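You operate a simulated robot arm through the tools that you are given. There is no shell and no other tool. Be economical: measure what you need, move in short steps, check, and stop when the job is done.

You are at the controls of a simulated two-armed robot. One attempt, no reset.

Task
Wipe up the spill on the top of the long table with the yellow cloth and put it back.
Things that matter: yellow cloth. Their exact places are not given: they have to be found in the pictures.

The check looks at the end state, three seconds after you hand in, the way a careful person would. Anything else that was tipped, shoved, dropped, spilled or broken makes it a failure. Flat cloth is picked up by pressing the open fingertips on it (5 to 10 N) and closing them slowly along it; thin cloth reads only 2 to 8 mm in the jaws.

Robot
Two 7-joint arms with two-finger parallel grippers on one trunk, on a base that drives. Base frame: it is fixed to the floor where the robot stands at the start and does not move with it; the origin is under the middle of the robot, x ahead of it, y to its left, z up; the surface under the hand at the start is at about z = 86. Units: cm, degrees, N and s.
The left shoulder is at the start at [6, 18.9, 122.8], the right one opposite. With the tool pointing down near the work surface each hand reaches from about 10 to 64 cm from the robot's upright axis, wherever it stands, measured 20 degrees to its own side. Payload 3.43 kg a hand.
Tool frame (each hand has its own): the origin (TCP) lies between the finger pads and is the grasp point; the fingertips stand 3 cm ahead of it; z points along the fingers, y is the line along which they close. Largest opening 9.4 cm; finger width 2.8, thickness 1; the body of the gripper, 5 by 9.6 cm, starts 5.5 cm behind the TCP.
Orientation is that of the tool frame in the base frame, as [roll, pitch, yaw] about the fixed x, y, z axes, in that order (R = Rz(yaw) Ry(pitch) Rx(roll)). With the fingers straight down and closing along the base's y, the tool's x points along the base's -x, its y along +y and its z along -z.

Tools
- The arms move only by the tool servo_tool. It takes "left_deltas", "right_deltas" or both (then of equal length, played together; a hand with none holds still); each is a list of rows, each an object (a shift or turn left out is 0, a gripper value left out holds the last) with "slide": the shift along the tool's x, y, z in units of 30 mm (1.0 is 30 mm), a list of three; "delta_rot": the turn, a rotation vector about the tool's x, y, z in units of 4 degrees (1.0 is 4 degrees), a list of three. In form: [{"slide": [dx, dy, dz], "delta_rot": [rx, ry, rz]}, ...]. A call has 1 to 8 rows; each row shifts and turns the commanded pose from where the row before left it, along the tool's axes as they then stand. "left_gripper" and "right_gripper" are, for a hand that has rows, the gripper command, from -1 (fully open) to 1 (shut), values between in proportion, set as the call begins (left out, the last holds). A call with a number of a shift or a turn outside -1 to 1 is refused whole. Each row takes 0.2 s and may step no farther than 5 cm and 8.6 degrees from the row before; otherwise, or with a gripper value out of range, the whole call is refused. A pose out of reach is approached as far as the arm can. The call stops where the force on the tool passes 40 N (or 10 N more than at its start, if that is more) or the arm is blocked; 0.2 s more then pass. The fingers move at their own pace (about 15.3 cm/s each) and stop on an object; they squeeze with about 32 N. The grip force told is the motor's: it shows also when the fingers shut on nothing. Time passes only in rows, and 0.2 s behind the last, so rows that do not move let the fingers close. It gives the time, the measured TCP pose, the force on the tool (base axes), the opening and the grip force at its end, in the units of the frame above (readings bear some noise), with the torque about the TCP (base axes, N m) and any sound that the robot's microphone picked up.
- Cameras (640 x 400 px; columns grow to the right, rows downward): "scene" is now at [-0.12, 3.81, 176.88]; the picture's right is [0.52, -0.85, 0.00], its down [-0.71, -0.44, -0.55] and it looks along [0.47, 0.29, -0.84] (base axes); focal length 292 px, centre (320, 200). "left" rides on the left gripper at [7.6, -1.4, -10.2] in its tool frame; the picture's right is [0.18, 0.98, 0.00], its down [-0.75, 0.14, -0.64] and it looks along [-0.63, 0.12, 0.77] (tool axes); focal length 243 px, centre (320, 200). "right" rides on the right gripper at [7.6, 1.4, -10.2] in its tool frame; the picture's right is [-0.18, 0.98, 0.00], its down [-0.75, -0.14, -0.64] and it looks along [-0.63, -0.12, 0.77] (tool axes); focal length 243 px, centre (320, 200).
- snapshot(camera): a new picture of that camera. The clock stands still meanwhile.
- slide_trunk(by): slides the trunk up (or, below 0, down) by that many cm; the arms and the scene camera ride with it, the base frame stays. It gives what a move gives, with no picture.
- drive_base(legs): drives the robot by 1 to 6 legs, each [ahead, left, turn to the left] in cm, cm and degrees, along the robot's own axes; the way and the turn of a leg run together, so that a leg with both is an arc; at most 150 cm and 180 degrees a leg. The arms and the cameras ride along, it lands a little off, and it stops where it bumps. It gives what a move gives.
- head_to(pan, tilt): turns the head with the scene camera to pan (to the left, within 86 degrees either way) and tilt (down, from -29 to 69), counted from straight ahead of the robot. It gives what a move gives.
- measure_at(camera, pixels): for up to 12 pixels [column, row] of the newest picture of that camera ("zoom" is the newest enlarged one), the place [x, y, z] in the base frame of the surface seen there, good to about 0.2 cm. The clock stands still meanwhile.
- enlarge(camera, box): a new picture of the part [left, top, right, bottom] of that camera's present view, enlarged. The clock stands still meanwhile.
- close_job(): hands the job in; it is judged then, once.

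Go step by step. Measure first, check grasps and placings, and put right what went wrong. The budget is 80 turns and 62 pictures, counting those below and the enlarged ones. Unless the task says otherwise, let go and move clear before handing in, and close with one line.

The tools are called by a JSON object that holds its "method" and its "body". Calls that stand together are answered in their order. servo_tool: Moves the arms, as the interface text tells. Its arguments: {"type":"object","properties":{"left_deltas":{"type":"array"},"left_gripper":{"type":"number"},"right_deltas":{"type":"array"},"right_gripper":{"type":"number"}},"required":[]} The other tools are called the same way: slide_trunk (by) slides the trunk up or down; drive_base (legs) drives the base; head_to (pan, tilt) turns the head that bears the scene camera; snapshot (camera) takes a picture; measure_at (camera, pixels) gives the place of the surface under pixels of a picture; enlarge (camera, box) takes an enlarged picture of a part of a camera's view; close_job () hands the job in.

At the start:

```text
time: 0.0
left_position: [29.32, 36.59, 111.42]
left_ee_rot: [179.9, 0.0, 180.0]
left_force: [-0.1, -0.3, -0.2]
left_moment: [0.01, 0.02, 0.03]
left_finger_gap: 9.42
left_grip_force: 0.1
right_position: [28.06, 5.32, 111.83]
right_ee_rot: [-180.0, 0.0, 180.0]
right_force: [0.2, -0.4, 0.7]
right_moment: [0.0, 0.03, 0.01]
right_finger_gap: 9.41
right_grip_force: 0.1
trunk travel left (down, up): [-90.0, 9.0]
robot x, y, heading: [0.17, -0.2, -0.1]
head pan, tilt: [31.4, 56.7]
```

scene: 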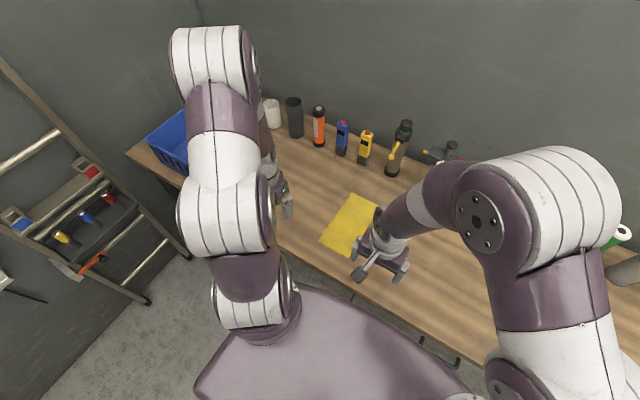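
right: 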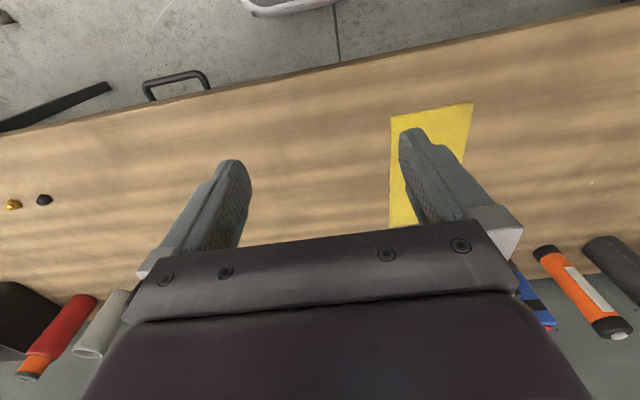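
left: 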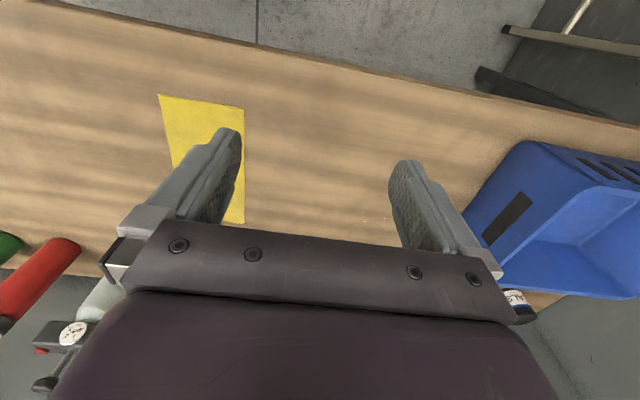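

The yellow cloth lies near scene pixel (350,222), but I can't see a spill yet. I'll measure the cloth and turn the head to view the right part of the table.

{"method": "measure_at", "body": {"camera": "scene", "pixels": [[352, 194], [320, 240], [346, 255], [378, 206], [300, 240], [400, 305]]}}

{"method": "measure_at", "body": {"camera": "left", "pixels": [[158, 95], [244, 109], [244, 222], [180, 165], [388, 219], [275, 220]]}}

{"method": "head_to", "body": {"pan": -30, "tilt": 50}}

{"method": "snapshot", "body": {"camera": "scene"}}

```text
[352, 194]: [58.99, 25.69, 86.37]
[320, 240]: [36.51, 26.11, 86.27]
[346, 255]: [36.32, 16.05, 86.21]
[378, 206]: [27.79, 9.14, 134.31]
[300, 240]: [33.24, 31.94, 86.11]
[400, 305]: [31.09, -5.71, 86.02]
```

```text
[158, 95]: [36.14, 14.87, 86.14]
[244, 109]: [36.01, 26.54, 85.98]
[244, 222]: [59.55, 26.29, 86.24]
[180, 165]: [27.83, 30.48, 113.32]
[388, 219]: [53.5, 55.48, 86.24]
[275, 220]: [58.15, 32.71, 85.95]
```

```text
time: 1.3
left_position: [29.32, 36.58, 111.34]
left_ee_rot: [180.0, 0.0, 180.0]
left_force: [0.1, -0.2, -0.1]
left_moment: [-0.01, -0.03, -0.01]
left_finger_gap: 9.38
left_grip_force: 0.0
right_position: [28.1, 5.32, 111.76]
right_ee_rot: [-179.9, 0.0, 179.9]
right_force: [0.1, 0.1, 0.6]
right_moment: [0.01, 0.01, 0.01]
right_finger_gap: 9.4
right_grip_force: 0.1
trunk travel left (down, up): [-90.0, 9.0]
robot x, y, heading: [-0.03, 0.16, -0.0]
head pan, tilt: [-30.0, 50.0]
```

```text
58 pictures are left
```

scene: 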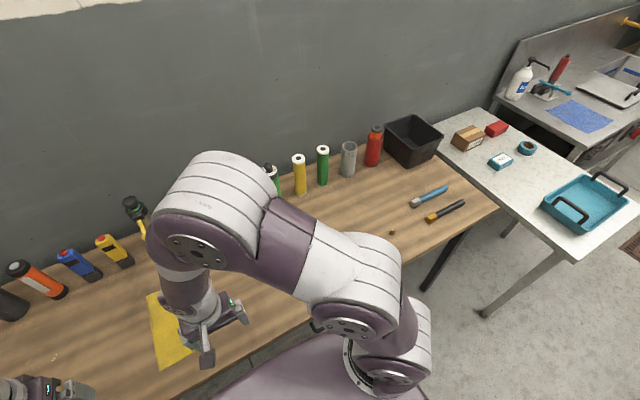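

No clear spill yet; there are small specks near (55,357) and a dot at (392,232). I'll enlarge several views.

{"method": "enlarge", "body": {"camera": "scene", "box": [320, 140, 520, 265]}}

{"method": "enlarge", "body": {"camera": "left", "box": [240, 100, 500, 262]}}

{"method": "enlarge", "body": {"camera": "right", "box": [0, 80, 260, 300]}}

```text
3.20 times, centred on (420, 202) of scene
```

zoom: 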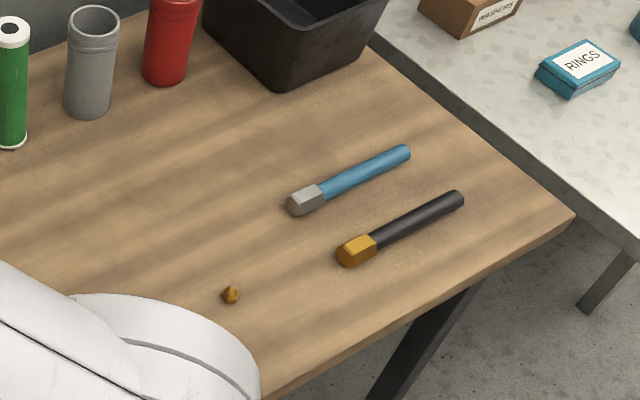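

```text
2.46 times, centred on (370, 181) of left
```

zoom: 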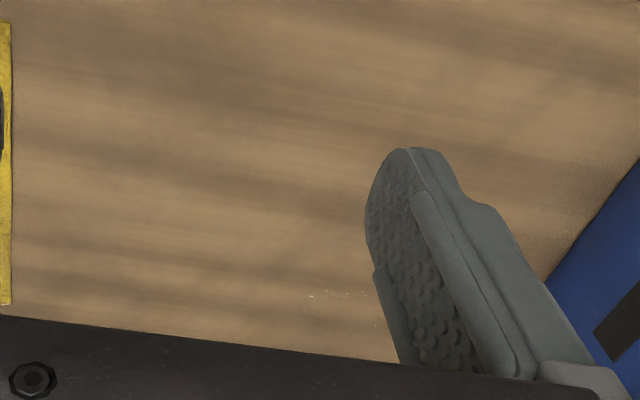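

```text
1.82 times, centred on (130, 190) of right
```

zoom: 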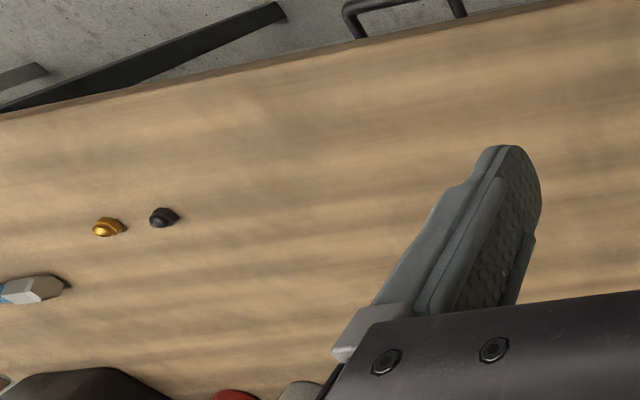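

There are glints at left-zoom (310–355,295), likely a wet or transparent spill around (53,50). I'll look at that area with the head and the left camera.

{"method": "measure_at", "body": {"camera": "left", "pixels": [[366, 219], [375, 219], [390, 219]]}}

{"method": "head_to", "body": {"pan": 25, "tilt": 45}}

{"method": "snapshot", "body": {"camera": "scene"}}

```text
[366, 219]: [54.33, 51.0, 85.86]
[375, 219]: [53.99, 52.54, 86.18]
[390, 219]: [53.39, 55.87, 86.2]
```

```text
time: 2.5
left_position: [29.17, 36.57, 111.44]
left_ee_rot: [-180.0, 0.0, -179.9]
left_force: [0.1, -0.1, 0.0]
left_moment: [0.03, 0.01, -0.03]
left_finger_gap: 9.4
left_grip_force: 0.1
right_position: [28.03, 5.35, 111.82]
right_ee_rot: [180.0, 0.0, -180.0]
right_force: [1.1, -0.2, -0.4]
right_moment: [-0.01, -0.03, -0.02]
right_finger_gap: 9.38
right_grip_force: 0.1
trunk travel left (down, up): [-90.0, 9.0]
robot x, y, heading: [0.13, 0.38, -0.1]
head pan, tilt: [25.0, 45.0]
```

```text
54 pictures are left
```

scene: 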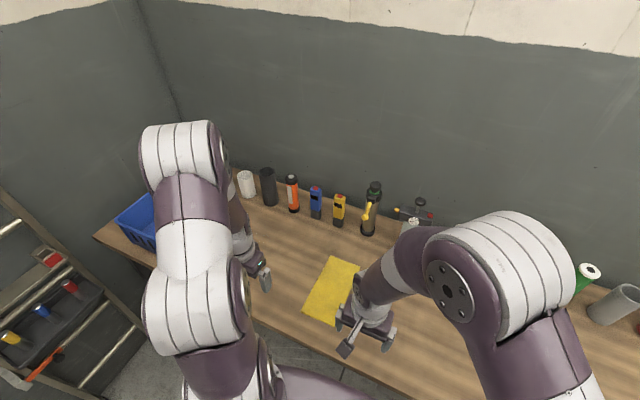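

The left arm hides the suspect spot. I'll back the left hand up and away and look from its camera.

{"method": "servo_tool", "body": {"left_deltas": [{"slide": [1, 0.3, -0.5]}, {"slide": [1, 0.3, -0.5]}, {"slide": [1, 0.3, -0.5]}, {"slide": [1, 0.3, -0.5]}, {"slide": [0, 0, 0]}]}}

{"method": "snapshot", "body": {"camera": "left"}}

{"method": "snapshot", "body": {"camera": "scene"}}

```text
time: 3.8
left_position: [17.27, 40.32, 117.42]
left_ee_rot: [180.0, 0.0, -179.9]
left_force: [-0.9, 0.1, -0.5]
left_moment: [0.0, 0.05, -0.01]
left_finger_gap: 9.4
left_grip_force: 0.0
right_position: [28.12, 5.34, 111.87]
right_ee_rot: [-180.0, 0.1, 179.9]
right_force: [-0.5, 0.1, 0.4]
right_moment: [0.01, -0.01, 0.0]
right_finger_gap: 9.41
right_grip_force: 0.0
trunk travel left (down, up): [-90.0, 9.0]
robot x, y, heading: [0.04, -0.04, 0.1]
head pan, tilt: [25.0, 45.0]
```

```text
53 pictures are left
```

left: 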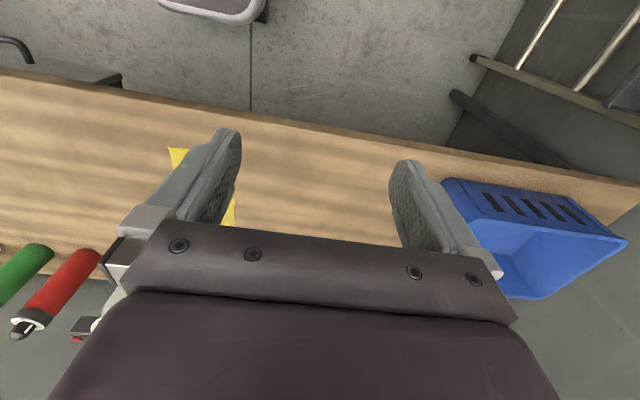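

```text
52 pictures are left
```

scene: 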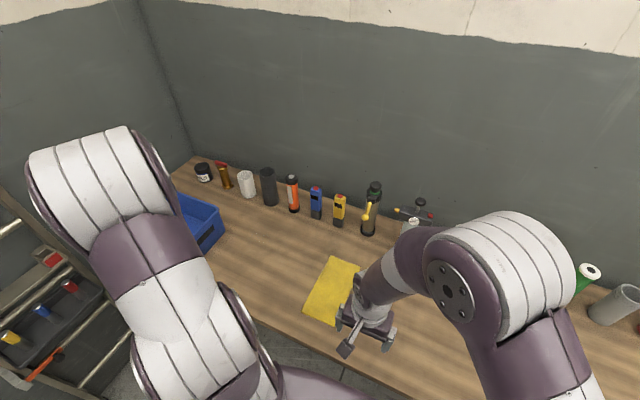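

The tabletop left of the cloth is now uncovered in the scene; I'll enlarge around (260,250).

{"method": "enlarge", "body": {"camera": "scene", "box": [190, 190, 350, 290]}}

{"method": "enlarge", "body": {"camera": "scene", "box": [200, 240, 360, 340]}}

```text
4.00 times, centred on (270, 240) of scene
```

zoom: 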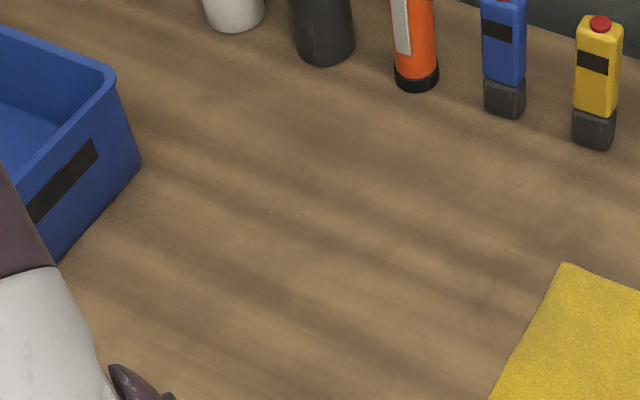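

```text
4.00 times, centred on (280, 290) of scene
```

zoom: 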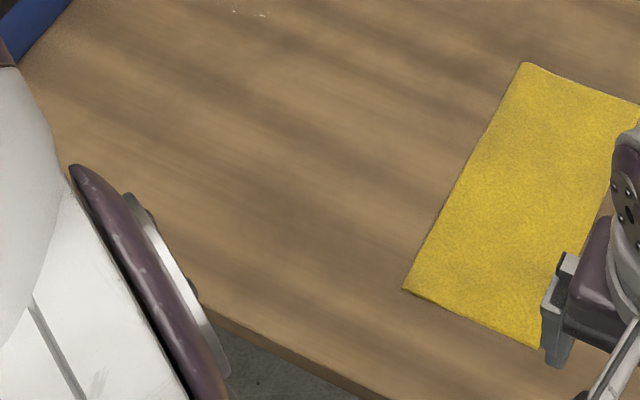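

Faint glints at (275,210) of the first zoom suggest a clear puddle. I'll measure it, the bin and the ladder so I can drive left safely.

{"method": "measure_at", "body": {"camera": "zoom", "pixels": [[235, 12], [265, 15], [40, 20], [215, 310]]}}

{"method": "measure_at", "body": {"camera": "scene", "pixels": [[100, 370], [20, 375], [60, 330], [219, 212], [200, 252], [185, 197], [125, 345]]}}

{"method": "head_to", "body": {"pan": 75, "tilt": 50}}

{"method": "snapshot", "body": {"camera": "scene"}}

```text
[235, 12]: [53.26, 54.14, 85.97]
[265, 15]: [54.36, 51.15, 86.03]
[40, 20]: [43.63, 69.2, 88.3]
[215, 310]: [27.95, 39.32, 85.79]
```

```text
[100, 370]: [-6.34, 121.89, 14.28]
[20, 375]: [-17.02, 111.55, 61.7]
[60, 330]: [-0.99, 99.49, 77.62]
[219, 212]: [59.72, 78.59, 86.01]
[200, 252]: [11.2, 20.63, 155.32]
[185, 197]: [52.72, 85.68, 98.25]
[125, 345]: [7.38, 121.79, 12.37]
```

```text
time: 4.9
left_position: [17.15, 40.38, 117.41]
left_ee_rot: [180.0, -0.1, -180.0]
left_force: [0.2, -0.3, 0.5]
left_moment: [-0.02, 0.01, -0.01]
left_finger_gap: 9.39
left_grip_force: 0.1
right_position: [28.04, 5.24, 111.9]
right_ee_rot: [180.0, 0.1, -180.0]
right_force: [0.1, 0.4, -0.1]
right_moment: [-0.04, 0.02, 0.03]
right_finger_gap: 9.42
right_grip_force: 0.1
trunk travel left (down, up): [-90.0, 9.0]
robot x, y, heading: [-0.03, -0.07, 0.3]
head pan, tilt: [75.0, 50.0]
```

```text
49 pictures are left
```

scene: 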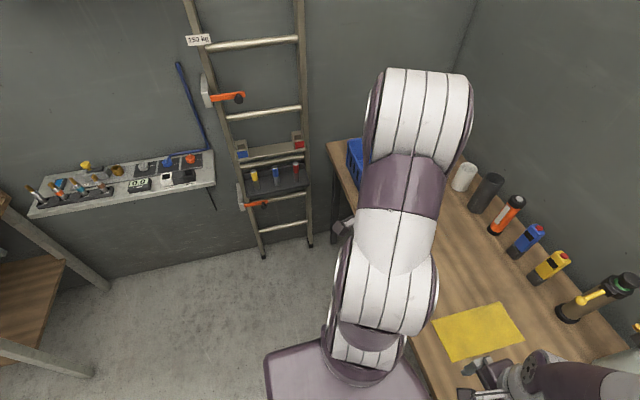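

The floor to the left is clear (ladder at y≈115). I'll drive left 38 cm, which puts the spill in easy reach, and look with the left camera.

{"method": "drive_base", "body": {"legs": [[0, 38, 0]]}}

{"method": "head_to", "body": {"pan": 10, "tilt": 55}}

{"method": "snapshot", "body": {"camera": "scene"}}

{"method": "snapshot", "body": {"camera": "right"}}

```text
time: 7.4
left_position: [16.93, 79.36, 117.46]
left_ee_rot: [-179.9, 0.0, -179.9]
left_force: [0.9, 0.0, 0.1]
left_moment: [0.04, -0.01, 0.01]
left_finger_gap: 9.41
left_grip_force: 0.1
right_position: [27.85, 44.4, 111.92]
right_ee_rot: [180.0, 0.0, -179.8]
right_force: [0.2, 0.6, 0.2]
right_moment: [-0.03, 0.01, -0.03]
right_finger_gap: 9.43
right_grip_force: 0.0
trunk travel left (down, up): [-90.0, 9.0]
robot x, y, heading: [-0.07, 38.88, -0.1]
head pan, tilt: [75.0, 50.0]
```

```text
time: 8.7
left_position: [16.94, 79.33, 117.46]
left_ee_rot: [179.9, 0.0, -179.8]
left_force: [1.0, -0.6, -0.6]
left_moment: [0.0, -0.02, -0.01]
left_finger_gap: 9.42
left_grip_force: 0.0
right_position: [27.98, 44.39, 111.84]
right_ee_rot: [179.9, -0.1, -179.9]
right_force: [1.4, -0.4, 0.2]
right_moment: [-0.03, -0.01, 0.0]
right_finger_gap: 9.43
right_grip_force: 0.0
trunk travel left (down, up): [-90.0, 9.0]
robot x, y, heading: [0.11, 38.91, 0.1]
head pan, tilt: [10.0, 55.0]
```

```text
48 pictures are left
```

scene: 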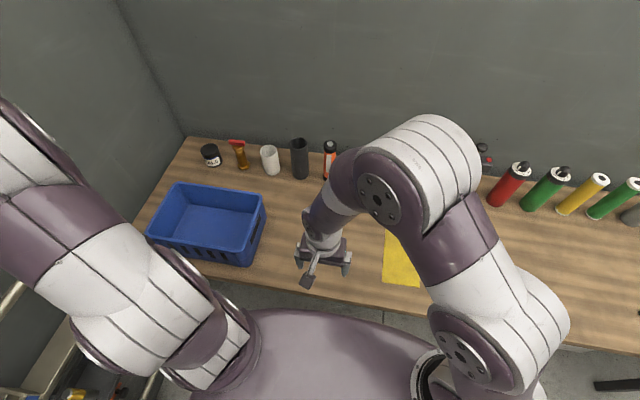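

```text
47 pictures are left
```

right: 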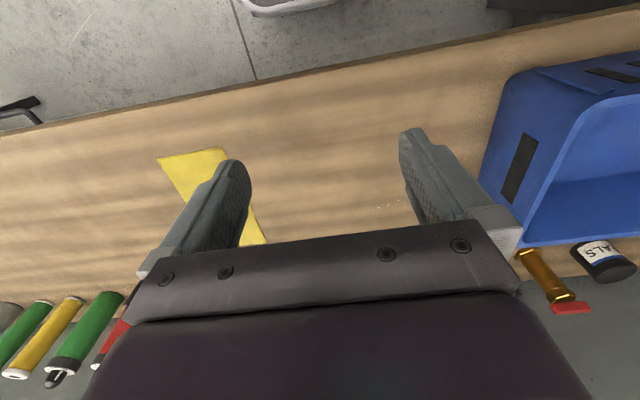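

Glints again at right-camera (380–400,203). I'll bring the right hand forward and lower for a closer look.

{"method": "servo_tool", "body": {"right_deltas": [{"slide": [-0.9, 0.3, 0.7]}, {"slide": [-0.9, 0.3, 0.7]}, {"slide": [-0.9, 0.3, 0.7]}, {"slide": [-0.9, 0.3, 0.7]}, {"slide": [-0.4, 0, 0]}, {"slide": [0, 0, 0]}]}}

{"method": "enlarge", "body": {"camera": "right", "box": [200, 80, 460, 242]}}

```text
time: 10.1
left_position: [17.01, 79.33, 117.43]
left_ee_rot: [180.0, 0.0, -179.8]
left_force: [-0.2, -0.5, 0.3]
left_moment: [0.0, 0.0, 0.03]
left_finger_gap: 9.4
left_grip_force: 0.1
right_position: [40.01, 48.26, 103.52]
right_ee_rot: [-180.0, 0.0, -179.9]
right_force: [-0.2, -0.3, 0.0]
right_moment: [0.0, -0.03, 0.01]
right_finger_gap: 9.38
right_grip_force: 0.2
trunk travel left (down, up): [-90.0, 9.0]
robot x, y, heading: [-0.21, 38.97, 0.2]
head pan, tilt: [10.0, 55.0]
```

```text
2.46 times, centred on (330, 161) of right
```

zoom: 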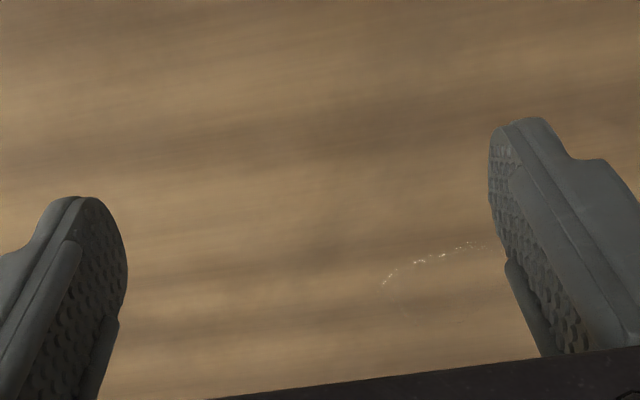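

An arc of glints marks the puddle's rim. I'll shift the hand forward and left to see all of it.

{"method": "servo_tool", "body": {"right_deltas": [{"slide": [-1, 0.4, 0]}, {"slide": [-1, 0.4, 0]}, {"slide": [-0.5, 0.4, 0]}, {"slide": [0, 0, 0]}]}}

{"method": "enlarge", "body": {"camera": "right", "box": [200, 50, 460, 230]}}

{"method": "snapshot", "body": {"camera": "scene"}}

```text
time: 11.1
left_position: [17.01, 79.35, 117.55]
left_ee_rot: [179.9, 0.0, -179.7]
left_force: [0.4, 0.4, -0.3]
left_moment: [-0.02, -0.01, 0.03]
left_finger_gap: 9.4
left_grip_force: 0.0
right_position: [47.49, 51.72, 103.48]
right_ee_rot: [-180.0, 0.0, -179.9]
right_force: [-0.2, 0.3, -0.2]
right_moment: [-0.03, 0.01, -0.01]
right_finger_gap: 9.4
right_grip_force: 0.0
trunk travel left (down, up): [-90.0, 9.0]
robot x, y, heading: [-0.04, 38.64, 0.2]
head pan, tilt: [10.0, 55.0]
```

```text
2.22 times, centred on (330, 140) of right
```

zoom: 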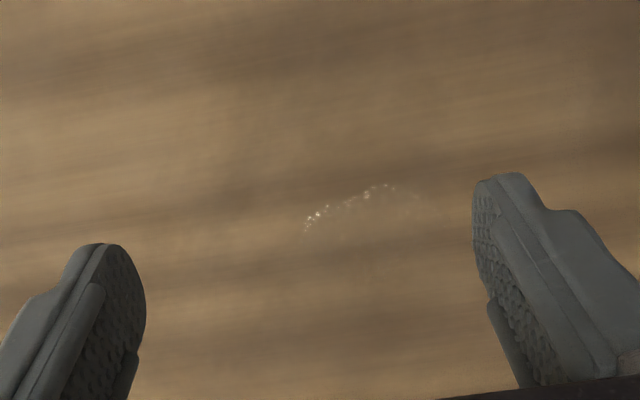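

```text
44 pictures are left
```

scene: 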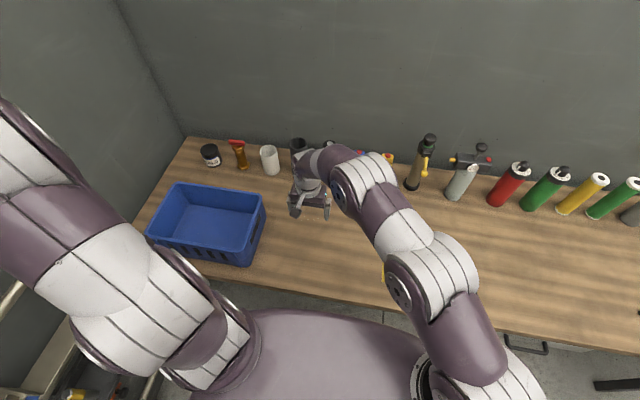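

The glint arc runs (305,230)–(420,197) in the zoom. I'll measure it and take a tighter zoom to make out the full outline.

{"method": "measure_at", "body": {"camera": "zoom", "pixels": [[305, 230], [320, 213], [350, 203], [375, 188], [395, 187], [420, 197]]}}

{"method": "enlarge", "body": {"camera": "right", "box": [300, 110, 390, 166]}}

```text
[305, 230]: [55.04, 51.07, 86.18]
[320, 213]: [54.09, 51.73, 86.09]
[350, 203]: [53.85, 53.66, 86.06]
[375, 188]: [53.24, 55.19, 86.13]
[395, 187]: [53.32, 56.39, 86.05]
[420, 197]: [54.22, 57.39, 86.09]
```

```text
7.11 times, centred on (345, 138) of right
```

zoom: 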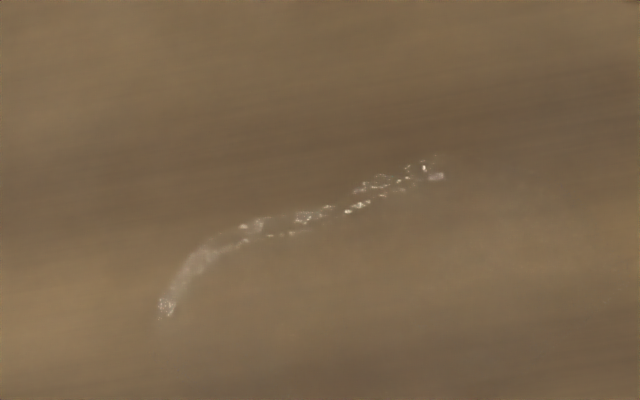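

The near rim runs (55,51)–(54.2,57.5), so the puddle extends away from there. I'll tilt the view by moving forward to catch the far rim.

{"method": "servo_tool", "body": {"right_deltas": [{"slide": [-1, 0.4, 0]}, {"slide": [-1, 0.4, 0]}, {"slide": [0, 0, 0]}]}}

{"method": "enlarge", "body": {"camera": "right", "box": [240, 60, 400, 160]}}

```text
time: 11.9
left_position: [16.89, 79.43, 117.44]
left_ee_rot: [180.0, 0.0, -179.8]
left_force: [-0.1, -0.6, -0.5]
left_moment: [0.01, -0.02, -0.01]
left_finger_gap: 9.41
left_grip_force: 0.1
right_position: [51.61, 52.66, 103.17]
right_ee_rot: [-180.0, 0.1, -179.8]
right_force: [-0.1, 0.0, -0.5]
right_moment: [0.01, 0.01, 0.01]
right_finger_gap: 9.41
right_grip_force: 0.0
right hand out of reach, approached as far as the arm can: row 2
trunk travel left (down, up): [-90.0, 9.0]
robot x, y, heading: [-0.13, 38.88, 0.0]
head pan, tilt: [10.0, 55.0]
```

```text
4.00 times, centred on (320, 110) of right
```

zoom: 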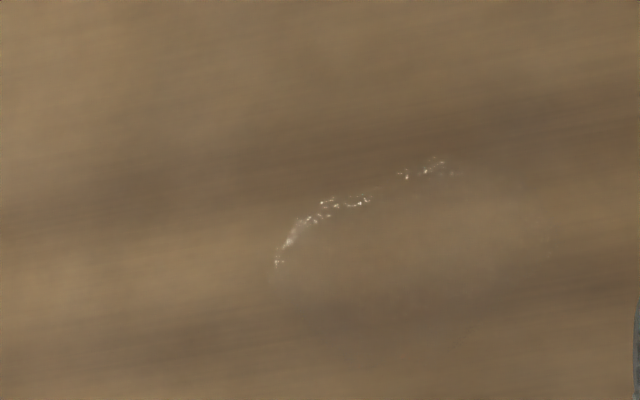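

A faint full outline shows: (275,270)–(330,300)–(450,295)–(545,245)–(500,180). I'll measure that.

{"method": "measure_at", "body": {"camera": "zoom", "pixels": [[275, 268], [300, 225], [345, 200], [430, 165], [500, 180], [545, 245], [450, 295], [340, 300]]}}

{"method": "enlarge", "body": {"camera": "right", "box": [290, 80, 390, 142]}}

```text
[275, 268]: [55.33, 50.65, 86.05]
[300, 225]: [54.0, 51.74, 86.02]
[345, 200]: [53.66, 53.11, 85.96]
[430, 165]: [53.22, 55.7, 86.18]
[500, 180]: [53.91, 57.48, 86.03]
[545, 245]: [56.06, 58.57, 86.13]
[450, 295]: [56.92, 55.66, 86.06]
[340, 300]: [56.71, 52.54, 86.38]
```

```text
6.40 times, centred on (340, 111) of right
```

zoom: 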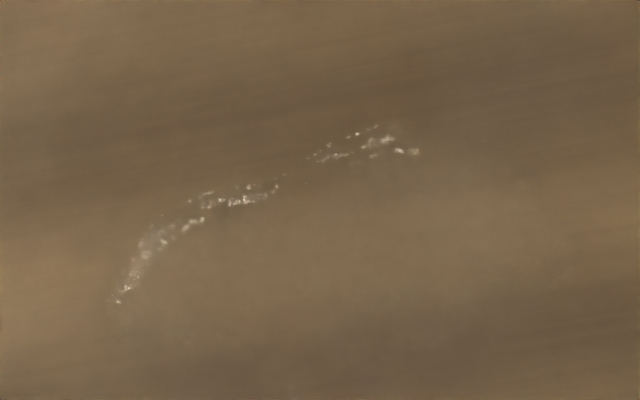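

The puddle spans about x 53–58, y 50.5–58.5. The left hand suits both cloth and puddle, so I'll retract the right hand, drive back to y≈0, and measure the items behind.

{"method": "measure_at", "body": {"camera": "scene", "pixels": [[270, 173], [242, 167], [413, 188], [452, 198], [264, 205], [245, 262], [300, 312], [310, 300]]}}

{"method": "servo_tool", "body": {"right_deltas": [{"slide": [1, -0.5, -0.2]}, {"slide": [1, -0.5, -0.2]}, {"slide": [1, -0.5, -0.2]}, {"slide": [1, -0.5, -0.5]}, {"slide": [1, -0.5, -0.5]}, {"slide": [1, -0.5, -0.6]}, {"slide": [1, -0.3, -0.8]}, {"slide": [1, 0, 0]}]}}

{"method": "drive_base", "body": {"legs": [[0, -36.5, 0]]}}

{"method": "head_to", "body": {"pan": 15, "tilt": 55}}

{"method": "snapshot", "body": {"camera": "scene"}}

```text
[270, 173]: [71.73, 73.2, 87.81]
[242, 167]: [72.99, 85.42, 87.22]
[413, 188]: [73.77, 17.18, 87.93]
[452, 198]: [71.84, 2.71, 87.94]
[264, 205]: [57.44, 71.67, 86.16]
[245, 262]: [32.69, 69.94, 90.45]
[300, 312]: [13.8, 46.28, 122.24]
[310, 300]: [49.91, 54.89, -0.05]
```

```text
time: 13.7
left_position: [16.86, 79.42, 117.42]
left_ee_rot: [-180.0, 0.0, -179.8]
left_force: [-0.7, -0.1, 0.5]
left_moment: [0.01, 0.02, 0.01]
left_finger_gap: 9.41
left_grip_force: 0.0
right_position: [27.31, 42.84, 111.97]
right_ee_rot: [-179.9, 0.1, -179.8]
right_force: [0.1, 0.7, -0.9]
right_moment: [-0.01, 0.01, 0.02]
right_finger_gap: 9.41
right_grip_force: 0.2
trunk travel left (down, up): [-90.0, 9.0]
robot x, y, heading: [-0.17, 39.15, 0.3]
head pan, tilt: [10.0, 55.0]
```

```text
time: 16.1
left_position: [17.04, 43.26, 117.44]
left_ee_rot: [-179.8, 0.0, -179.5]
left_force: [0.1, -0.3, 0.6]
left_moment: [0.0, 0.03, -0.02]
left_finger_gap: 9.42
left_grip_force: 0.1
right_position: [27.65, 6.48, 112.07]
right_ee_rot: [-179.9, 0.1, -179.6]
right_force: [-0.6, 0.1, -0.5]
right_moment: [-0.01, 0.0, 0.02]
right_finger_gap: 9.4
right_grip_force: 0.0
trunk travel left (down, up): [-90.0, 9.0]
robot x, y, heading: [0.16, 2.53, 0.7]
head pan, tilt: [10.0, 55.0]
```

```text
time: 16.7
left_position: [17.01, 43.04, 117.51]
left_ee_rot: [-179.9, 0.0, -179.7]
left_force: [-0.1, -0.1, -0.2]
left_moment: [-0.01, -0.01, 0.02]
left_finger_gap: 9.39
left_grip_force: 0.0
right_position: [27.6, 6.3, 111.96]
right_ee_rot: [-180.0, 0.0, -179.6]
right_force: [0.3, 0.0, -0.3]
right_moment: [-0.01, 0.01, 0.0]
right_finger_gap: 9.41
right_grip_force: 0.0
trunk travel left (down, up): [-90.0, 9.0]
robot x, y, heading: [0.21, 2.57, 0.3]
head pan, tilt: [15.0, 55.0]
```

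```text
40 pictures are left
```

scene: 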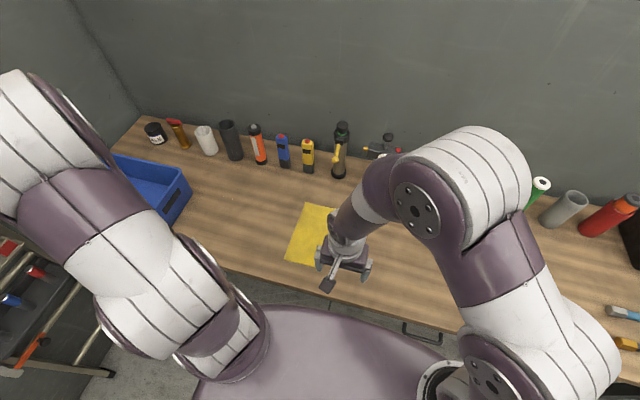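

Bottles start at x≈72, clear of my work zone. I'll move the right hand aside and bring the left hand above the far end of the cloth with fingers half open.

{"method": "servo_tool", "body": {"right_deltas": [{"slide": [0, -1, 0]}, {"slide": [0, -1, 0]}, {"slide": [0, -1, 0]}, {"slide": [0, -1, 0]}, {"slide": [0, -1, 0]}, {"slide": [0, -1, 0]}, {"slide": [0, 0, 0]}], "left_deltas": [{"slide": [-0.93, -0.53, 0.3]}, {"slide": [-0.93, -0.53, 0.3]}, {"slide": [-0.93, -0.53, 0.3]}, {"slide": [-0.93, -0.53, 0.3]}, {"slide": [-0.93, -0.53, 0.3]}, {"slide": [-0.93, -0.53, 0.3]}, {"slide": [-0.93, -0.53, 0.3]}], "left_gripper": -0.06}}

{"method": "servo_tool", "body": {"left_deltas": [{"slide": [-0.93, -0.53, 0.4]}, {"slide": [-0.93, -0.53, 0.4]}, {"slide": [-0.93, -0.53, 0.4]}, {"slide": [-0.93, -0.53, 0.4]}, {"slide": [-0.93, -0.53, 0.4]}, {"slide": [-0.93, -0.53, 0.4]}, {"slide": [-0.93, -0.53, 0.4]}, {"slide": [0, 0, 0]}]}}

{"method": "snapshot", "body": {"camera": "left"}}

{"method": "snapshot", "body": {"camera": "scene"}}

```text
time: 18.3
left_position: [36.91, 31.87, 111.22]
left_ee_rot: [180.0, -0.1, -179.5]
left_force: [0.8, 1.1, 0.1]
left_moment: [-0.01, 0.02, -0.01]
left_finger_gap: 5.0
left_grip_force: 0.0
right_position: [27.85, -11.46, 112.25]
right_ee_rot: [180.0, -0.1, -179.5]
right_force: [0.5, 0.3, 0.2]
right_moment: [0.01, 0.0, 0.02]
right_finger_gap: 9.41
right_grip_force: 0.0
trunk travel left (down, up): [-90.0, 9.0]
robot x, y, heading: [0.32, 2.52, 0.3]
head pan, tilt: [15.0, 55.0]
```

```text
time: 20.1
left_position: [56.27, 20.91, 102.63]
left_ee_rot: [180.0, -0.1, -179.5]
left_force: [-1.0, -0.4, 0.4]
left_moment: [-0.03, -0.02, -0.01]
left_finger_gap: 4.98
left_grip_force: 0.0
right_position: [27.73, -11.48, 112.14]
right_ee_rot: [-180.0, 0.0, -179.6]
right_force: [-0.1, 0.3, 0.6]
right_moment: [-0.04, -0.07, 0.02]
right_finger_gap: 9.37
right_grip_force: 0.0
trunk travel left (down, up): [-90.0, 9.0]
robot x, y, heading: [0.5, 2.38, 0.3]
head pan, tilt: [15.0, 55.0]
```

```text
39 pictures are left
```

left: 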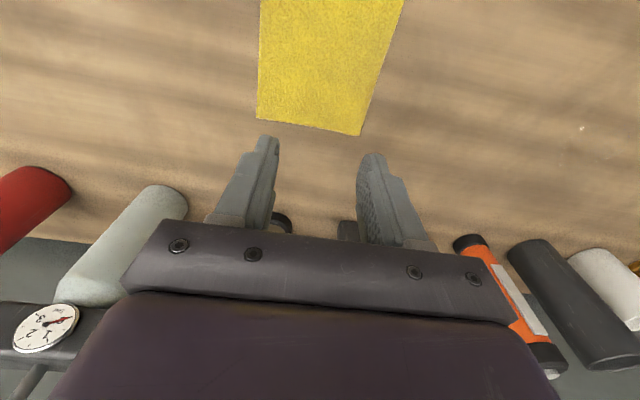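

```text
38 pictures are left
```

scene: 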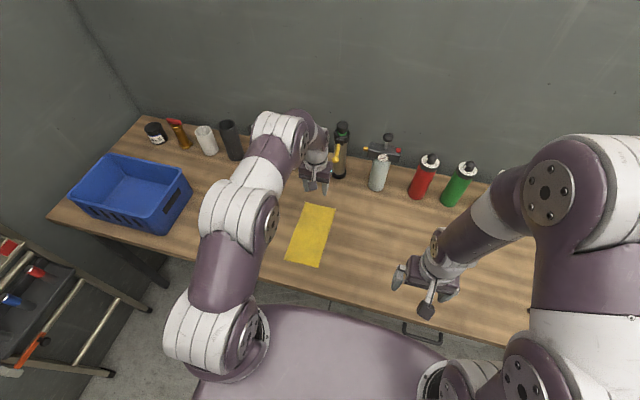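

The cloth is now fully visible; I'll measure its corners precisely for returning it later.

{"method": "measure_at", "body": {"camera": "scene", "pixels": [[304, 204], [335, 209], [286, 260], [321, 267], [312, 235]]}}

{"method": "measure_at", "body": {"camera": "left", "pixels": [[258, 117], [359, 134], [310, 126], [582, 128], [285, 222]]}}

```text
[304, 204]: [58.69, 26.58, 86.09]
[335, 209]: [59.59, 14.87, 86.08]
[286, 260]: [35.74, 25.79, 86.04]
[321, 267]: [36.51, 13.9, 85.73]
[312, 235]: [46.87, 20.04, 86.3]
```

```text
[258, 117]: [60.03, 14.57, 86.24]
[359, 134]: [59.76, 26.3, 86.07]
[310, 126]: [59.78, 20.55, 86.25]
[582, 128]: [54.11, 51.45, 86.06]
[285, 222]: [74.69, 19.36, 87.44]
```

Cloth: x 36.2–59.7, y 14.5–26.5. I'll descend to just above it.

{"method": "servo_tool", "body": {"left_deltas": [{"slide": [0, 0.08, 1]}, {"slide": [0, 0, 1]}, {"slide": [0, 0, 1]}, {"slide": [0, 0, 0.9]}, {"slide": [0, 0, 0.4]}, {"slide": [0, 0, 0]}]}}

{"method": "servo_tool", "body": {"left_deltas": [{"slide": [0, 0, 0.15]}, {"slide": [0, 0, 0]}]}}

```text
time: 21.5
left_position: [56.25, 21.31, 89.56]
left_ee_rot: [180.0, 0.0, -179.7]
left_force: [-0.6, -0.5, -0.4]
left_moment: [0.01, 0.01, -0.01]
left_finger_gap: 4.96
left_grip_force: 0.0
right_position: [27.68, -11.47, 112.18]
right_ee_rot: [-179.9, 0.0, -179.6]
right_force: [0.0, 0.3, 0.0]
right_moment: [0.01, 0.0, -0.01]
right_finger_gap: 9.38
right_grip_force: 0.0
trunk travel left (down, up): [-90.0, 9.0]
robot x, y, heading: [0.11, 2.35, 0.5]
head pan, tilt: [15.0, 55.0]
```

```text
time: 22.1
left_position: [56.3, 21.23, 89.17]
left_ee_rot: [-180.0, 0.0, -179.6]
left_force: [-0.2, 1.0, -0.1]
left_moment: [0.02, 0.02, 0.02]
left_finger_gap: 4.97
left_grip_force: 0.0
right_position: [27.63, -11.49, 112.2]
right_ee_rot: [179.9, 0.0, -179.7]
right_force: [-0.1, 0.9, -0.7]
right_moment: [-0.01, 0.0, -0.01]
right_finger_gap: 9.39
right_grip_force: 0.1
trunk travel left (down, up): [-90.0, 9.0]
robot x, y, heading: [0.12, 2.19, 0.4]
head pan, tilt: [15.0, 55.0]
```

Still no contact force; pressing a little further in small steps.

{"method": "servo_tool", "body": {"left_deltas": [{"slide": [0, 0, 0.08]}, {"slide": [0, 0, 0]}]}}

{"method": "servo_tool", "body": {"left_deltas": [{"slide": [0, 0, 0.06]}, {"slide": [0, 0, 0]}]}}

```text
time: 22.7
left_position: [56.31, 21.22, 89.25]
left_ee_rot: [180.0, 0.1, -179.6]
left_force: [-0.7, -0.2, 7.9]
left_moment: [-0.01, 0.05, -0.02]
left_finger_gap: 5.0
left_grip_force: 0.1
right_position: [27.67, -11.42, 112.28]
right_ee_rot: [180.0, 0.0, -179.6]
right_force: [0.5, 0.8, 0.0]
right_moment: [-0.02, 0.02, -0.03]
right_finger_gap: 9.4
right_grip_force: 0.1
trunk travel left (down, up): [-90.0, 9.0]
robot x, y, heading: [0.38, 2.62, 0.2]
head pan, tilt: [15.0, 55.0]
```

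```text
time: 23.3
left_position: [56.29, 21.18, 89.2]
left_ee_rot: [180.0, 0.3, -179.6]
left_force: [0.7, 4.4, 23.3]
left_moment: [0.01, 0.09, 0.02]
left_finger_gap: 4.98
left_grip_force: 0.0
right_position: [27.48, -11.6, 112.3]
right_ee_rot: [-180.0, 0.1, -179.5]
right_force: [0.2, -0.5, -0.4]
right_moment: [-0.02, -0.05, 0.01]
right_finger_gap: 9.4
right_grip_force: 0.1
trunk travel left (down, up): [-90.0, 9.0]
robot x, y, heading: [0.48, 2.46, 0.4]
head pan, tilt: [15.0, 55.0]
```

Pressing at 23 N is too much; I'll back off to about 8 N, then close slowly.

{"method": "servo_tool", "body": {"left_deltas": [{"slide": [0, 0, -0.055]}, {"slide": [0, 0, 0]}]}}

{"method": "servo_tool", "body": {"left_deltas": [{"slide": [0, 0, 0]}], "left_gripper": 0.2}}

{"method": "servo_tool", "body": {"left_deltas": [{"slide": [0, 0, 0]}], "left_gripper": 0.5}}

{"method": "servo_tool", "body": {"left_deltas": [{"slide": [0, 0, 0]}], "left_gripper": 0.75}}

{"method": "servo_tool", "body": {"left_deltas": [{"slide": [0, 0, 0]}, {"slide": [0, 0, 0]}], "left_gripper": 1}}

{"method": "snapshot", "body": {"camera": "left"}}

```text
time: 23.9
left_position: [56.18, 21.12, 89.13]
left_ee_rot: [-179.9, 0.2, -179.6]
left_force: [2.8, 3.3, 16.2]
left_moment: [0.05, -0.12, 0.0]
left_finger_gap: 4.96
left_grip_force: 0.1
right_position: [27.58, -11.65, 112.24]
right_ee_rot: [180.0, 0.0, -179.6]
right_force: [0.0, 0.9, -0.5]
right_moment: [-0.01, -0.02, 0.0]
right_finger_gap: 9.39
right_grip_force: 0.2
trunk travel left (down, up): [-90.0, 9.0]
robot x, y, heading: [-0.13, 2.54, 0.2]
head pan, tilt: [15.0, 55.0]
```

```text
time: 24.3
left_position: [56.12, 21.18, 89.14]
left_ee_rot: [179.9, 0.0, -179.6]
left_force: [-0.9, -1.2, 16.2]
left_moment: [-0.08, 0.0, -0.01]
left_finger_gap: 3.55
left_grip_force: 0.1
right_position: [27.55, -11.65, 112.27]
right_ee_rot: [-180.0, 0.1, -179.6]
right_force: [0.6, 0.6, 0.6]
right_moment: [0.0, 0.01, 0.02]
right_finger_gap: 9.39
right_grip_force: 0.1
trunk travel left (down, up): [-90.0, 9.0]
robot x, y, heading: [0.4, 2.53, 0.5]
head pan, tilt: [15.0, 55.0]
```

```text
time: 24.7
left_position: [56.02, 21.23, 89.16]
left_ee_rot: [-180.0, 0.2, -179.6]
left_force: [0.0, 0.0, 13.7]
left_moment: [-0.03, 0.01, 0.01]
left_finger_gap: 2.2
left_grip_force: 0.1
right_position: [27.51, -11.55, 112.19]
right_ee_rot: [-180.0, 0.2, -179.6]
right_force: [-0.1, 0.5, 0.4]
right_moment: [0.0, 0.0, -0.01]
right_finger_gap: 9.41
right_grip_force: 0.2
trunk travel left (down, up): [-90.0, 9.0]
robot x, y, heading: [-0.11, 2.4, 0.7]
head pan, tilt: [15.0, 55.0]
```

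```text
time: 25.1
left_position: [56.24, 21.21, 89.13]
left_ee_rot: [-180.0, 0.1, -179.6]
left_force: [0.1, -1.0, 13.3]
left_moment: [-0.02, 0.0, -0.01]
left_finger_gap: 1.02
left_grip_force: 0.1
right_position: [27.55, -11.55, 112.28]
right_ee_rot: [-180.0, 0.2, -179.6]
right_force: [0.2, -0.4, 0.5]
right_moment: [0.01, 0.01, 0.0]
right_finger_gap: 9.41
right_grip_force: 0.0
trunk travel left (down, up): [-90.0, 9.0]
robot x, y, heading: [0.25, 2.3, 0.5]
head pan, tilt: [15.0, 55.0]
```

```text
time: 25.7
left_position: [56.2, 21.27, 89.17]
left_ee_rot: [179.9, 0.0, -179.6]
left_force: [-1.5, -0.4, 12.0]
left_moment: [0.01, 0.04, 0.02]
left_finger_gap: 0.69
left_grip_force: 31.7
right_position: [27.6, -11.48, 112.14]
right_ee_rot: [179.9, 0.1, -179.6]
right_force: [0.9, -0.2, 0.4]
right_moment: [-0.02, -0.01, 0.01]
right_finger_gap: 9.41
right_grip_force: 0.1
trunk travel left (down, up): [-90.0, 9.0]
robot x, y, heading: [0.22, 2.6, 0.3]
head pan, tilt: [15.0, 55.0]
```

```text
37 pictures are left
```

left: 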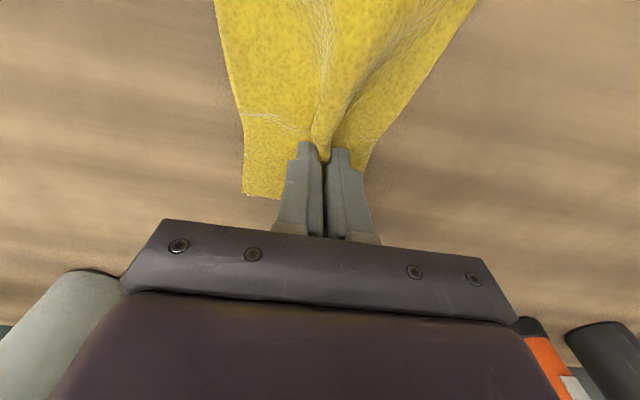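

The gap is 0.69 cm with the cloth bunched between the pads, a good grip. I'll lift, easing back toward the robot.

{"method": "servo_tool", "body": {"left_deltas": [{"slide": [0, 0, -0.7]}, {"slide": [0.2, 0, -1]}, {"slide": [0.4, 0, -1]}, {"slide": [0.4, 0, -1]}, {"slide": [0.4, 0, -1]}, {"slide": [0.4, 0, -1]}, {"slide": [0.4, 0, -1]}, {"slide": [0.4, 0, -1]}]}}

{"method": "snapshot", "body": {"camera": "scene"}}

```text
time: 27.5
left_position: [48.32, 21.23, 112.3]
left_ee_rot: [180.0, 0.0, -179.6]
left_force: [-0.2, 0.4, -0.3]
left_moment: [-0.01, -0.02, 0.01]
left_finger_gap: 0.68
left_grip_force: 31.9
right_position: [27.57, -11.64, 112.2]
right_ee_rot: [-180.0, 0.1, -179.5]
right_force: [-0.6, -0.2, 0.3]
right_moment: [-0.03, -0.04, 0.02]
right_finger_gap: 9.4
right_grip_force: 0.0
trunk travel left (down, up): [-90.0, 9.0]
robot x, y, heading: [0.25, 2.43, 0.5]
head pan, tilt: [15.0, 55.0]
```

```text
36 pictures are left
```

scene: 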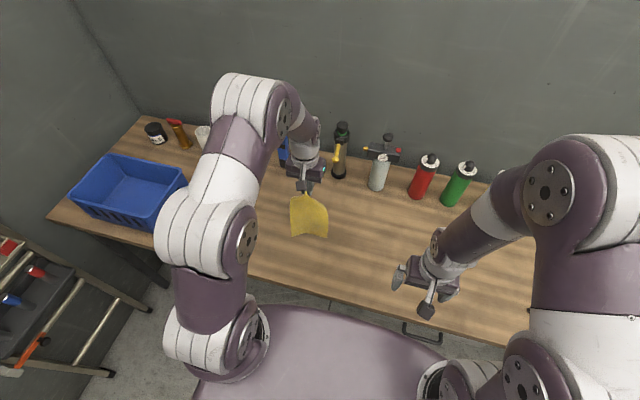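

The cloth hangs from the left hand. Now I'll drive left 32.5 cm to bring it abreast of the puddle.

{"method": "drive_base", "body": {"legs": [[0, 32.5, 0]]}}

{"method": "snapshot", "body": {"camera": "scene"}}

```text
time: 29.7
left_position: [48.34, 53.68, 112.22]
left_ee_rot: [179.9, 0.0, -179.8]
left_force: [1.3, -0.8, 0.6]
left_moment: [0.01, 0.01, -0.01]
left_finger_gap: 0.64
left_grip_force: 31.8
right_position: [27.43, 20.99, 112.04]
right_ee_rot: [179.9, 0.1, -179.7]
right_force: [-0.7, -0.4, -0.1]
right_moment: [0.0, 0.0, -0.03]
right_finger_gap: 9.4
right_grip_force: 0.1
trunk travel left (down, up): [-90.0, 9.0]
robot x, y, heading: [-0.05, 35.37, 0.2]
head pan, tilt: [15.0, 55.0]
```

```text
35 pictures are left
```

scene: 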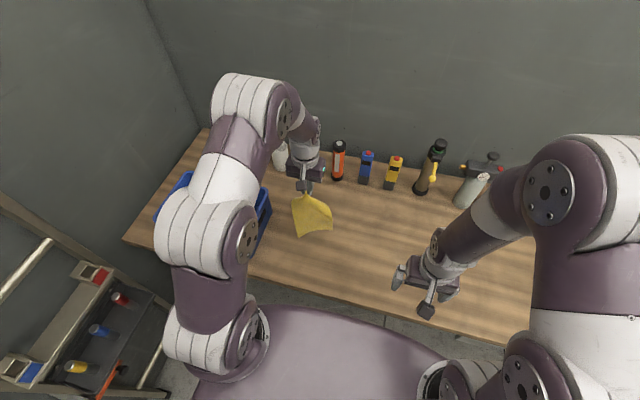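

I'll first move back 9 cm, then lower while moving forward so the tail trails toward the robot.

{"method": "servo_tool", "body": {"left_deltas": [{"slide": [1, 0, 0]}, {"slide": [1, -0.4, 0]}, {"slide": [1, -0.4, 0]}, {"slide": [0, 0, 0.8]}, {"slide": [-0.6, 0, 0.8]}, {"slide": [-0.6, 0, 0.8]}, {"slide": [-0.6, 0, 0.8]}, {"slide": [-0.6, 0, 0.8]}]}}

{"method": "servo_tool", "body": {"left_deltas": [{"slide": [-0.5, 0, 0.8]}, {"slide": [-0.5, 0, 0.8]}, {"slide": [-0.5, 0, 0.8]}, {"slide": [-0.5, 0, 0.8]}, {"slide": [-0.5, 0, 0.1]}, {"slide": [0, 0, 0]}]}}

{"method": "snapshot", "body": {"camera": "left"}}

```text
time: 31.5
left_position: [46.84, 51.41, 100.17]
left_ee_rot: [-180.0, -0.1, -179.8]
left_force: [1.0, -0.4, -0.3]
left_moment: [-0.01, -0.01, 0.0]
left_finger_gap: 0.64
left_grip_force: 31.8
right_position: [27.56, 21.16, 112.23]
right_ee_rot: [-180.0, -0.1, -179.8]
right_force: [-0.2, -0.5, -0.5]
right_moment: [0.01, 0.02, 0.01]
right_finger_gap: 9.39
right_grip_force: 0.0
trunk travel left (down, up): [-90.0, 9.0]
robot x, y, heading: [-0.06, 35.18, 0.4]
head pan, tilt: [15.0, 55.0]
```

```text
time: 32.9
left_position: [54.13, 51.27, 90.38]
left_ee_rot: [179.9, 0.0, -179.8]
left_force: [-0.8, -0.1, 1.1]
left_moment: [-0.01, -0.01, -0.02]
left_finger_gap: 0.64
left_grip_force: 32.0
right_position: [27.41, 21.04, 112.19]
right_ee_rot: [180.0, 0.0, -179.8]
right_force: [0.3, 0.1, -0.2]
right_moment: [-0.01, 0.04, -0.01]
right_finger_gap: 9.41
right_grip_force: 0.2
trunk travel left (down, up): [-90.0, 9.0]
robot x, y, heading: [-0.39, 35.28, 0.1]
head pan, tilt: [15.0, 55.0]
```

```text
34 pictures are left
```

left: 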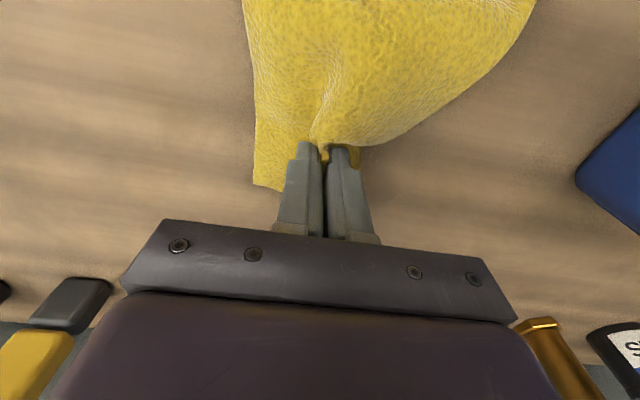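

The cloth lies trailing behind the hand at the puddle's edge. I'll press down gently.

{"method": "servo_tool", "body": {"left_deltas": [{"slide": [0, 0, 0.25]}, {"slide": [0, 0, 0.1]}, {"slide": [0, 0, 0]}]}}

```text
time: 33.7
left_position: [54.17, 51.23, 89.16]
left_ee_rot: [179.9, 0.0, -179.8]
left_force: [0.7, -0.8, 1.5]
left_moment: [0.01, -0.02, -0.02]
left_finger_gap: 0.65
left_grip_force: 32.1
right_position: [27.42, 21.07, 112.16]
right_ee_rot: [-179.9, 0.1, -179.9]
right_force: [-0.2, 0.9, -0.1]
right_moment: [0.03, -0.01, 0.02]
right_finger_gap: 9.42
right_grip_force: 0.0
trunk travel left (down, up): [-90.0, 9.0]
robot x, y, heading: [0.28, 35.15, 0.3]
head pan, tilt: [15.0, 55.0]
```

{"method": "servo_tool", "body": {"left_deltas": [{"slide": [0, 0, 0.07]}, {"slide": [0, 0, 0]}]}}

```text
time: 34.3
left_position: [54.07, 51.4, 89.18]
left_ee_rot: [-180.0, 0.1, -179.8]
left_force: [0.4, 1.2, 9.9]
left_moment: [-0.02, -0.06, 0.01]
left_finger_gap: 0.68
left_grip_force: 32.0
right_position: [27.34, 21.13, 112.28]
right_ee_rot: [-179.9, 0.0, -179.8]
right_force: [0.3, -0.3, 0.1]
right_moment: [-0.02, 0.0, -0.01]
right_finger_gap: 9.41
right_grip_force: 0.1
trunk travel left (down, up): [-90.0, 9.0]
robot x, y, heading: [0.07, 35.27, 0.2]
head pan, tilt: [15.0, 55.0]
```

Contact is 9.9 N. I'll wipe in a raster across y, stepping forward each pass.

{"method": "servo_tool", "body": {"left_deltas": [{"slide": [0.2, -0.4, 0]}, {"slide": [0, 0.5, 0]}, {"slide": [0, 0.5, 0]}, {"slide": [0, 0.5, 0]}, {"slide": [0, 0.5, 0]}, {"slide": [0, 0.5, 0]}, {"slide": [0, 0.5, 0]}, {"slide": [0, 0.5, 0]}]}}

{"method": "servo_tool", "body": {"left_deltas": [{"slide": [-0.6, 0, 0]}, {"slide": [0, -0.5, 0]}, {"slide": [0, -0.5, 0]}, {"slide": [0, -0.5, 0]}, {"slide": [0, -0.5, 0]}, {"slide": [0, -0.5, 0]}, {"slide": [0, -0.5, 0]}, {"slide": [0, -0.5, 0]}]}}

{"method": "snapshot", "body": {"camera": "left"}}

```text
time: 36.1
left_position: [53.46, 60.45, 89.23]
left_ee_rot: [-179.9, 0.1, -179.9]
left_force: [0.0, -3.8, 9.4]
left_moment: [-0.21, -0.06, -0.05]
left_finger_gap: 0.67
left_grip_force: 31.7
right_position: [27.35, 20.99, 112.17]
right_ee_rot: [179.9, 0.1, -179.8]
right_force: [-0.5, -0.7, 0.5]
right_moment: [-0.01, 0.02, -0.04]
right_finger_gap: 9.4
right_grip_force: 0.0
trunk travel left (down, up): [-90.0, 9.0]
robot x, y, heading: [-0.36, 35.29, 0.3]
head pan, tilt: [15.0, 55.0]
```

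```text
time: 37.9
left_position: [55.24, 50.14, 89.21]
left_ee_rot: [-180.0, 0.0, -179.8]
left_force: [0.0, 5.9, 13.6]
left_moment: [0.16, -0.08, 0.03]
left_finger_gap: 0.65
left_grip_force: 31.7
right_position: [27.44, 20.99, 112.23]
right_ee_rot: [180.0, 0.1, -179.8]
right_force: [0.5, -0.4, -0.5]
right_moment: [0.01, 0.02, 0.0]
right_finger_gap: 9.4
right_grip_force: 0.1
trunk travel left (down, up): [-90.0, 9.0]
robot x, y, heading: [-0.46, 34.96, 0.0]
head pan, tilt: [15.0, 55.0]
```

```text
33 pictures are left
```

left: 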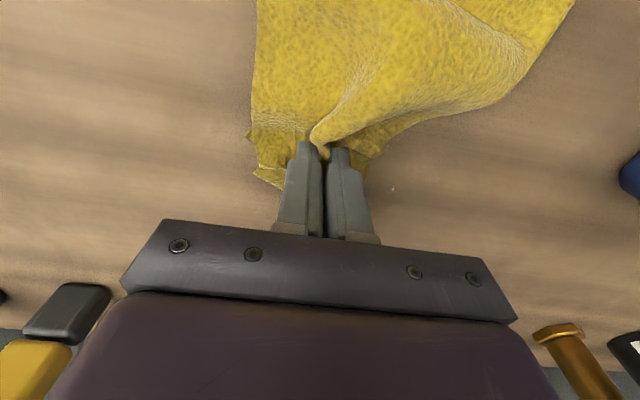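

A residual glint shows near (392,188), at larger x. I'll continue with further passes forward.

{"method": "measure_at", "body": {"camera": "left", "pixels": [[392, 188], [395, 185]]}}

{"method": "servo_tool", "body": {"left_deltas": [{"slide": [-0.6, 0, 0]}, {"slide": [0, 0.5, 0]}, {"slide": [0, 0.5, 0]}, {"slide": [0, 0.5, 0]}, {"slide": [0, 0.5, 0]}, {"slide": [0, 0.5, 0]}, {"slide": [0, 0.5, 0]}, {"slide": [0, 0.5, 0]}]}}

{"method": "servo_tool", "body": {"left_deltas": [{"slide": [-0.6, 0, 0]}, {"slide": [0, -0.5, 0]}, {"slide": [0, -0.5, 0]}, {"slide": [0, -0.5, 0]}, {"slide": [0, -0.5, 0]}, {"slide": [0, -0.5, 0]}, {"slide": [0, -0.5, 0]}, {"slide": [0, -0.5, 0]}]}}

{"method": "snapshot", "body": {"camera": "left"}}

```text
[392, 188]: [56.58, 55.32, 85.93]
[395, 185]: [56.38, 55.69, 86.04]
```

```text
time: 39.7
left_position: [57.06, 60.73, 89.21]
left_ee_rot: [-179.9, 0.1, -179.8]
left_force: [-0.2, -4.1, 8.8]
left_moment: [-0.14, -0.06, -0.03]
left_finger_gap: 0.67
left_grip_force: 31.9
right_position: [27.42, 20.99, 112.24]
right_ee_rot: [-180.0, 0.0, -179.9]
right_force: [-0.5, 1.4, -0.4]
right_moment: [0.01, 0.0, -0.04]
right_finger_gap: 9.4
right_grip_force: 0.0
trunk travel left (down, up): [-90.0, 9.0]
robot x, y, heading: [0.08, 35.32, 0.4]
head pan, tilt: [15.0, 55.0]
```

```text
time: 41.5
left_position: [58.73, 50.2, 89.11]
left_ee_rot: [179.9, 0.0, -179.7]
left_force: [1.0, 5.0, 8.6]
left_moment: [0.09, -0.09, 0.04]
left_finger_gap: 0.67
left_grip_force: 31.7
right_position: [27.42, 21.12, 112.06]
right_ee_rot: [180.0, 0.0, -179.8]
right_force: [0.3, -0.6, 0.4]
right_moment: [0.02, 0.0, -0.03]
right_finger_gap: 9.41
right_grip_force: 0.1
trunk travel left (down, up): [-90.0, 9.0]
robot x, y, heading: [-0.32, 35.13, 0.1]
head pan, tilt: [15.0, 55.0]
```

```text
32 pictures are left
```

left: 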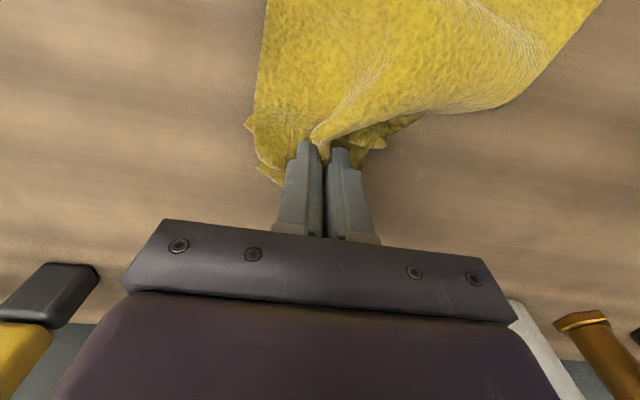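

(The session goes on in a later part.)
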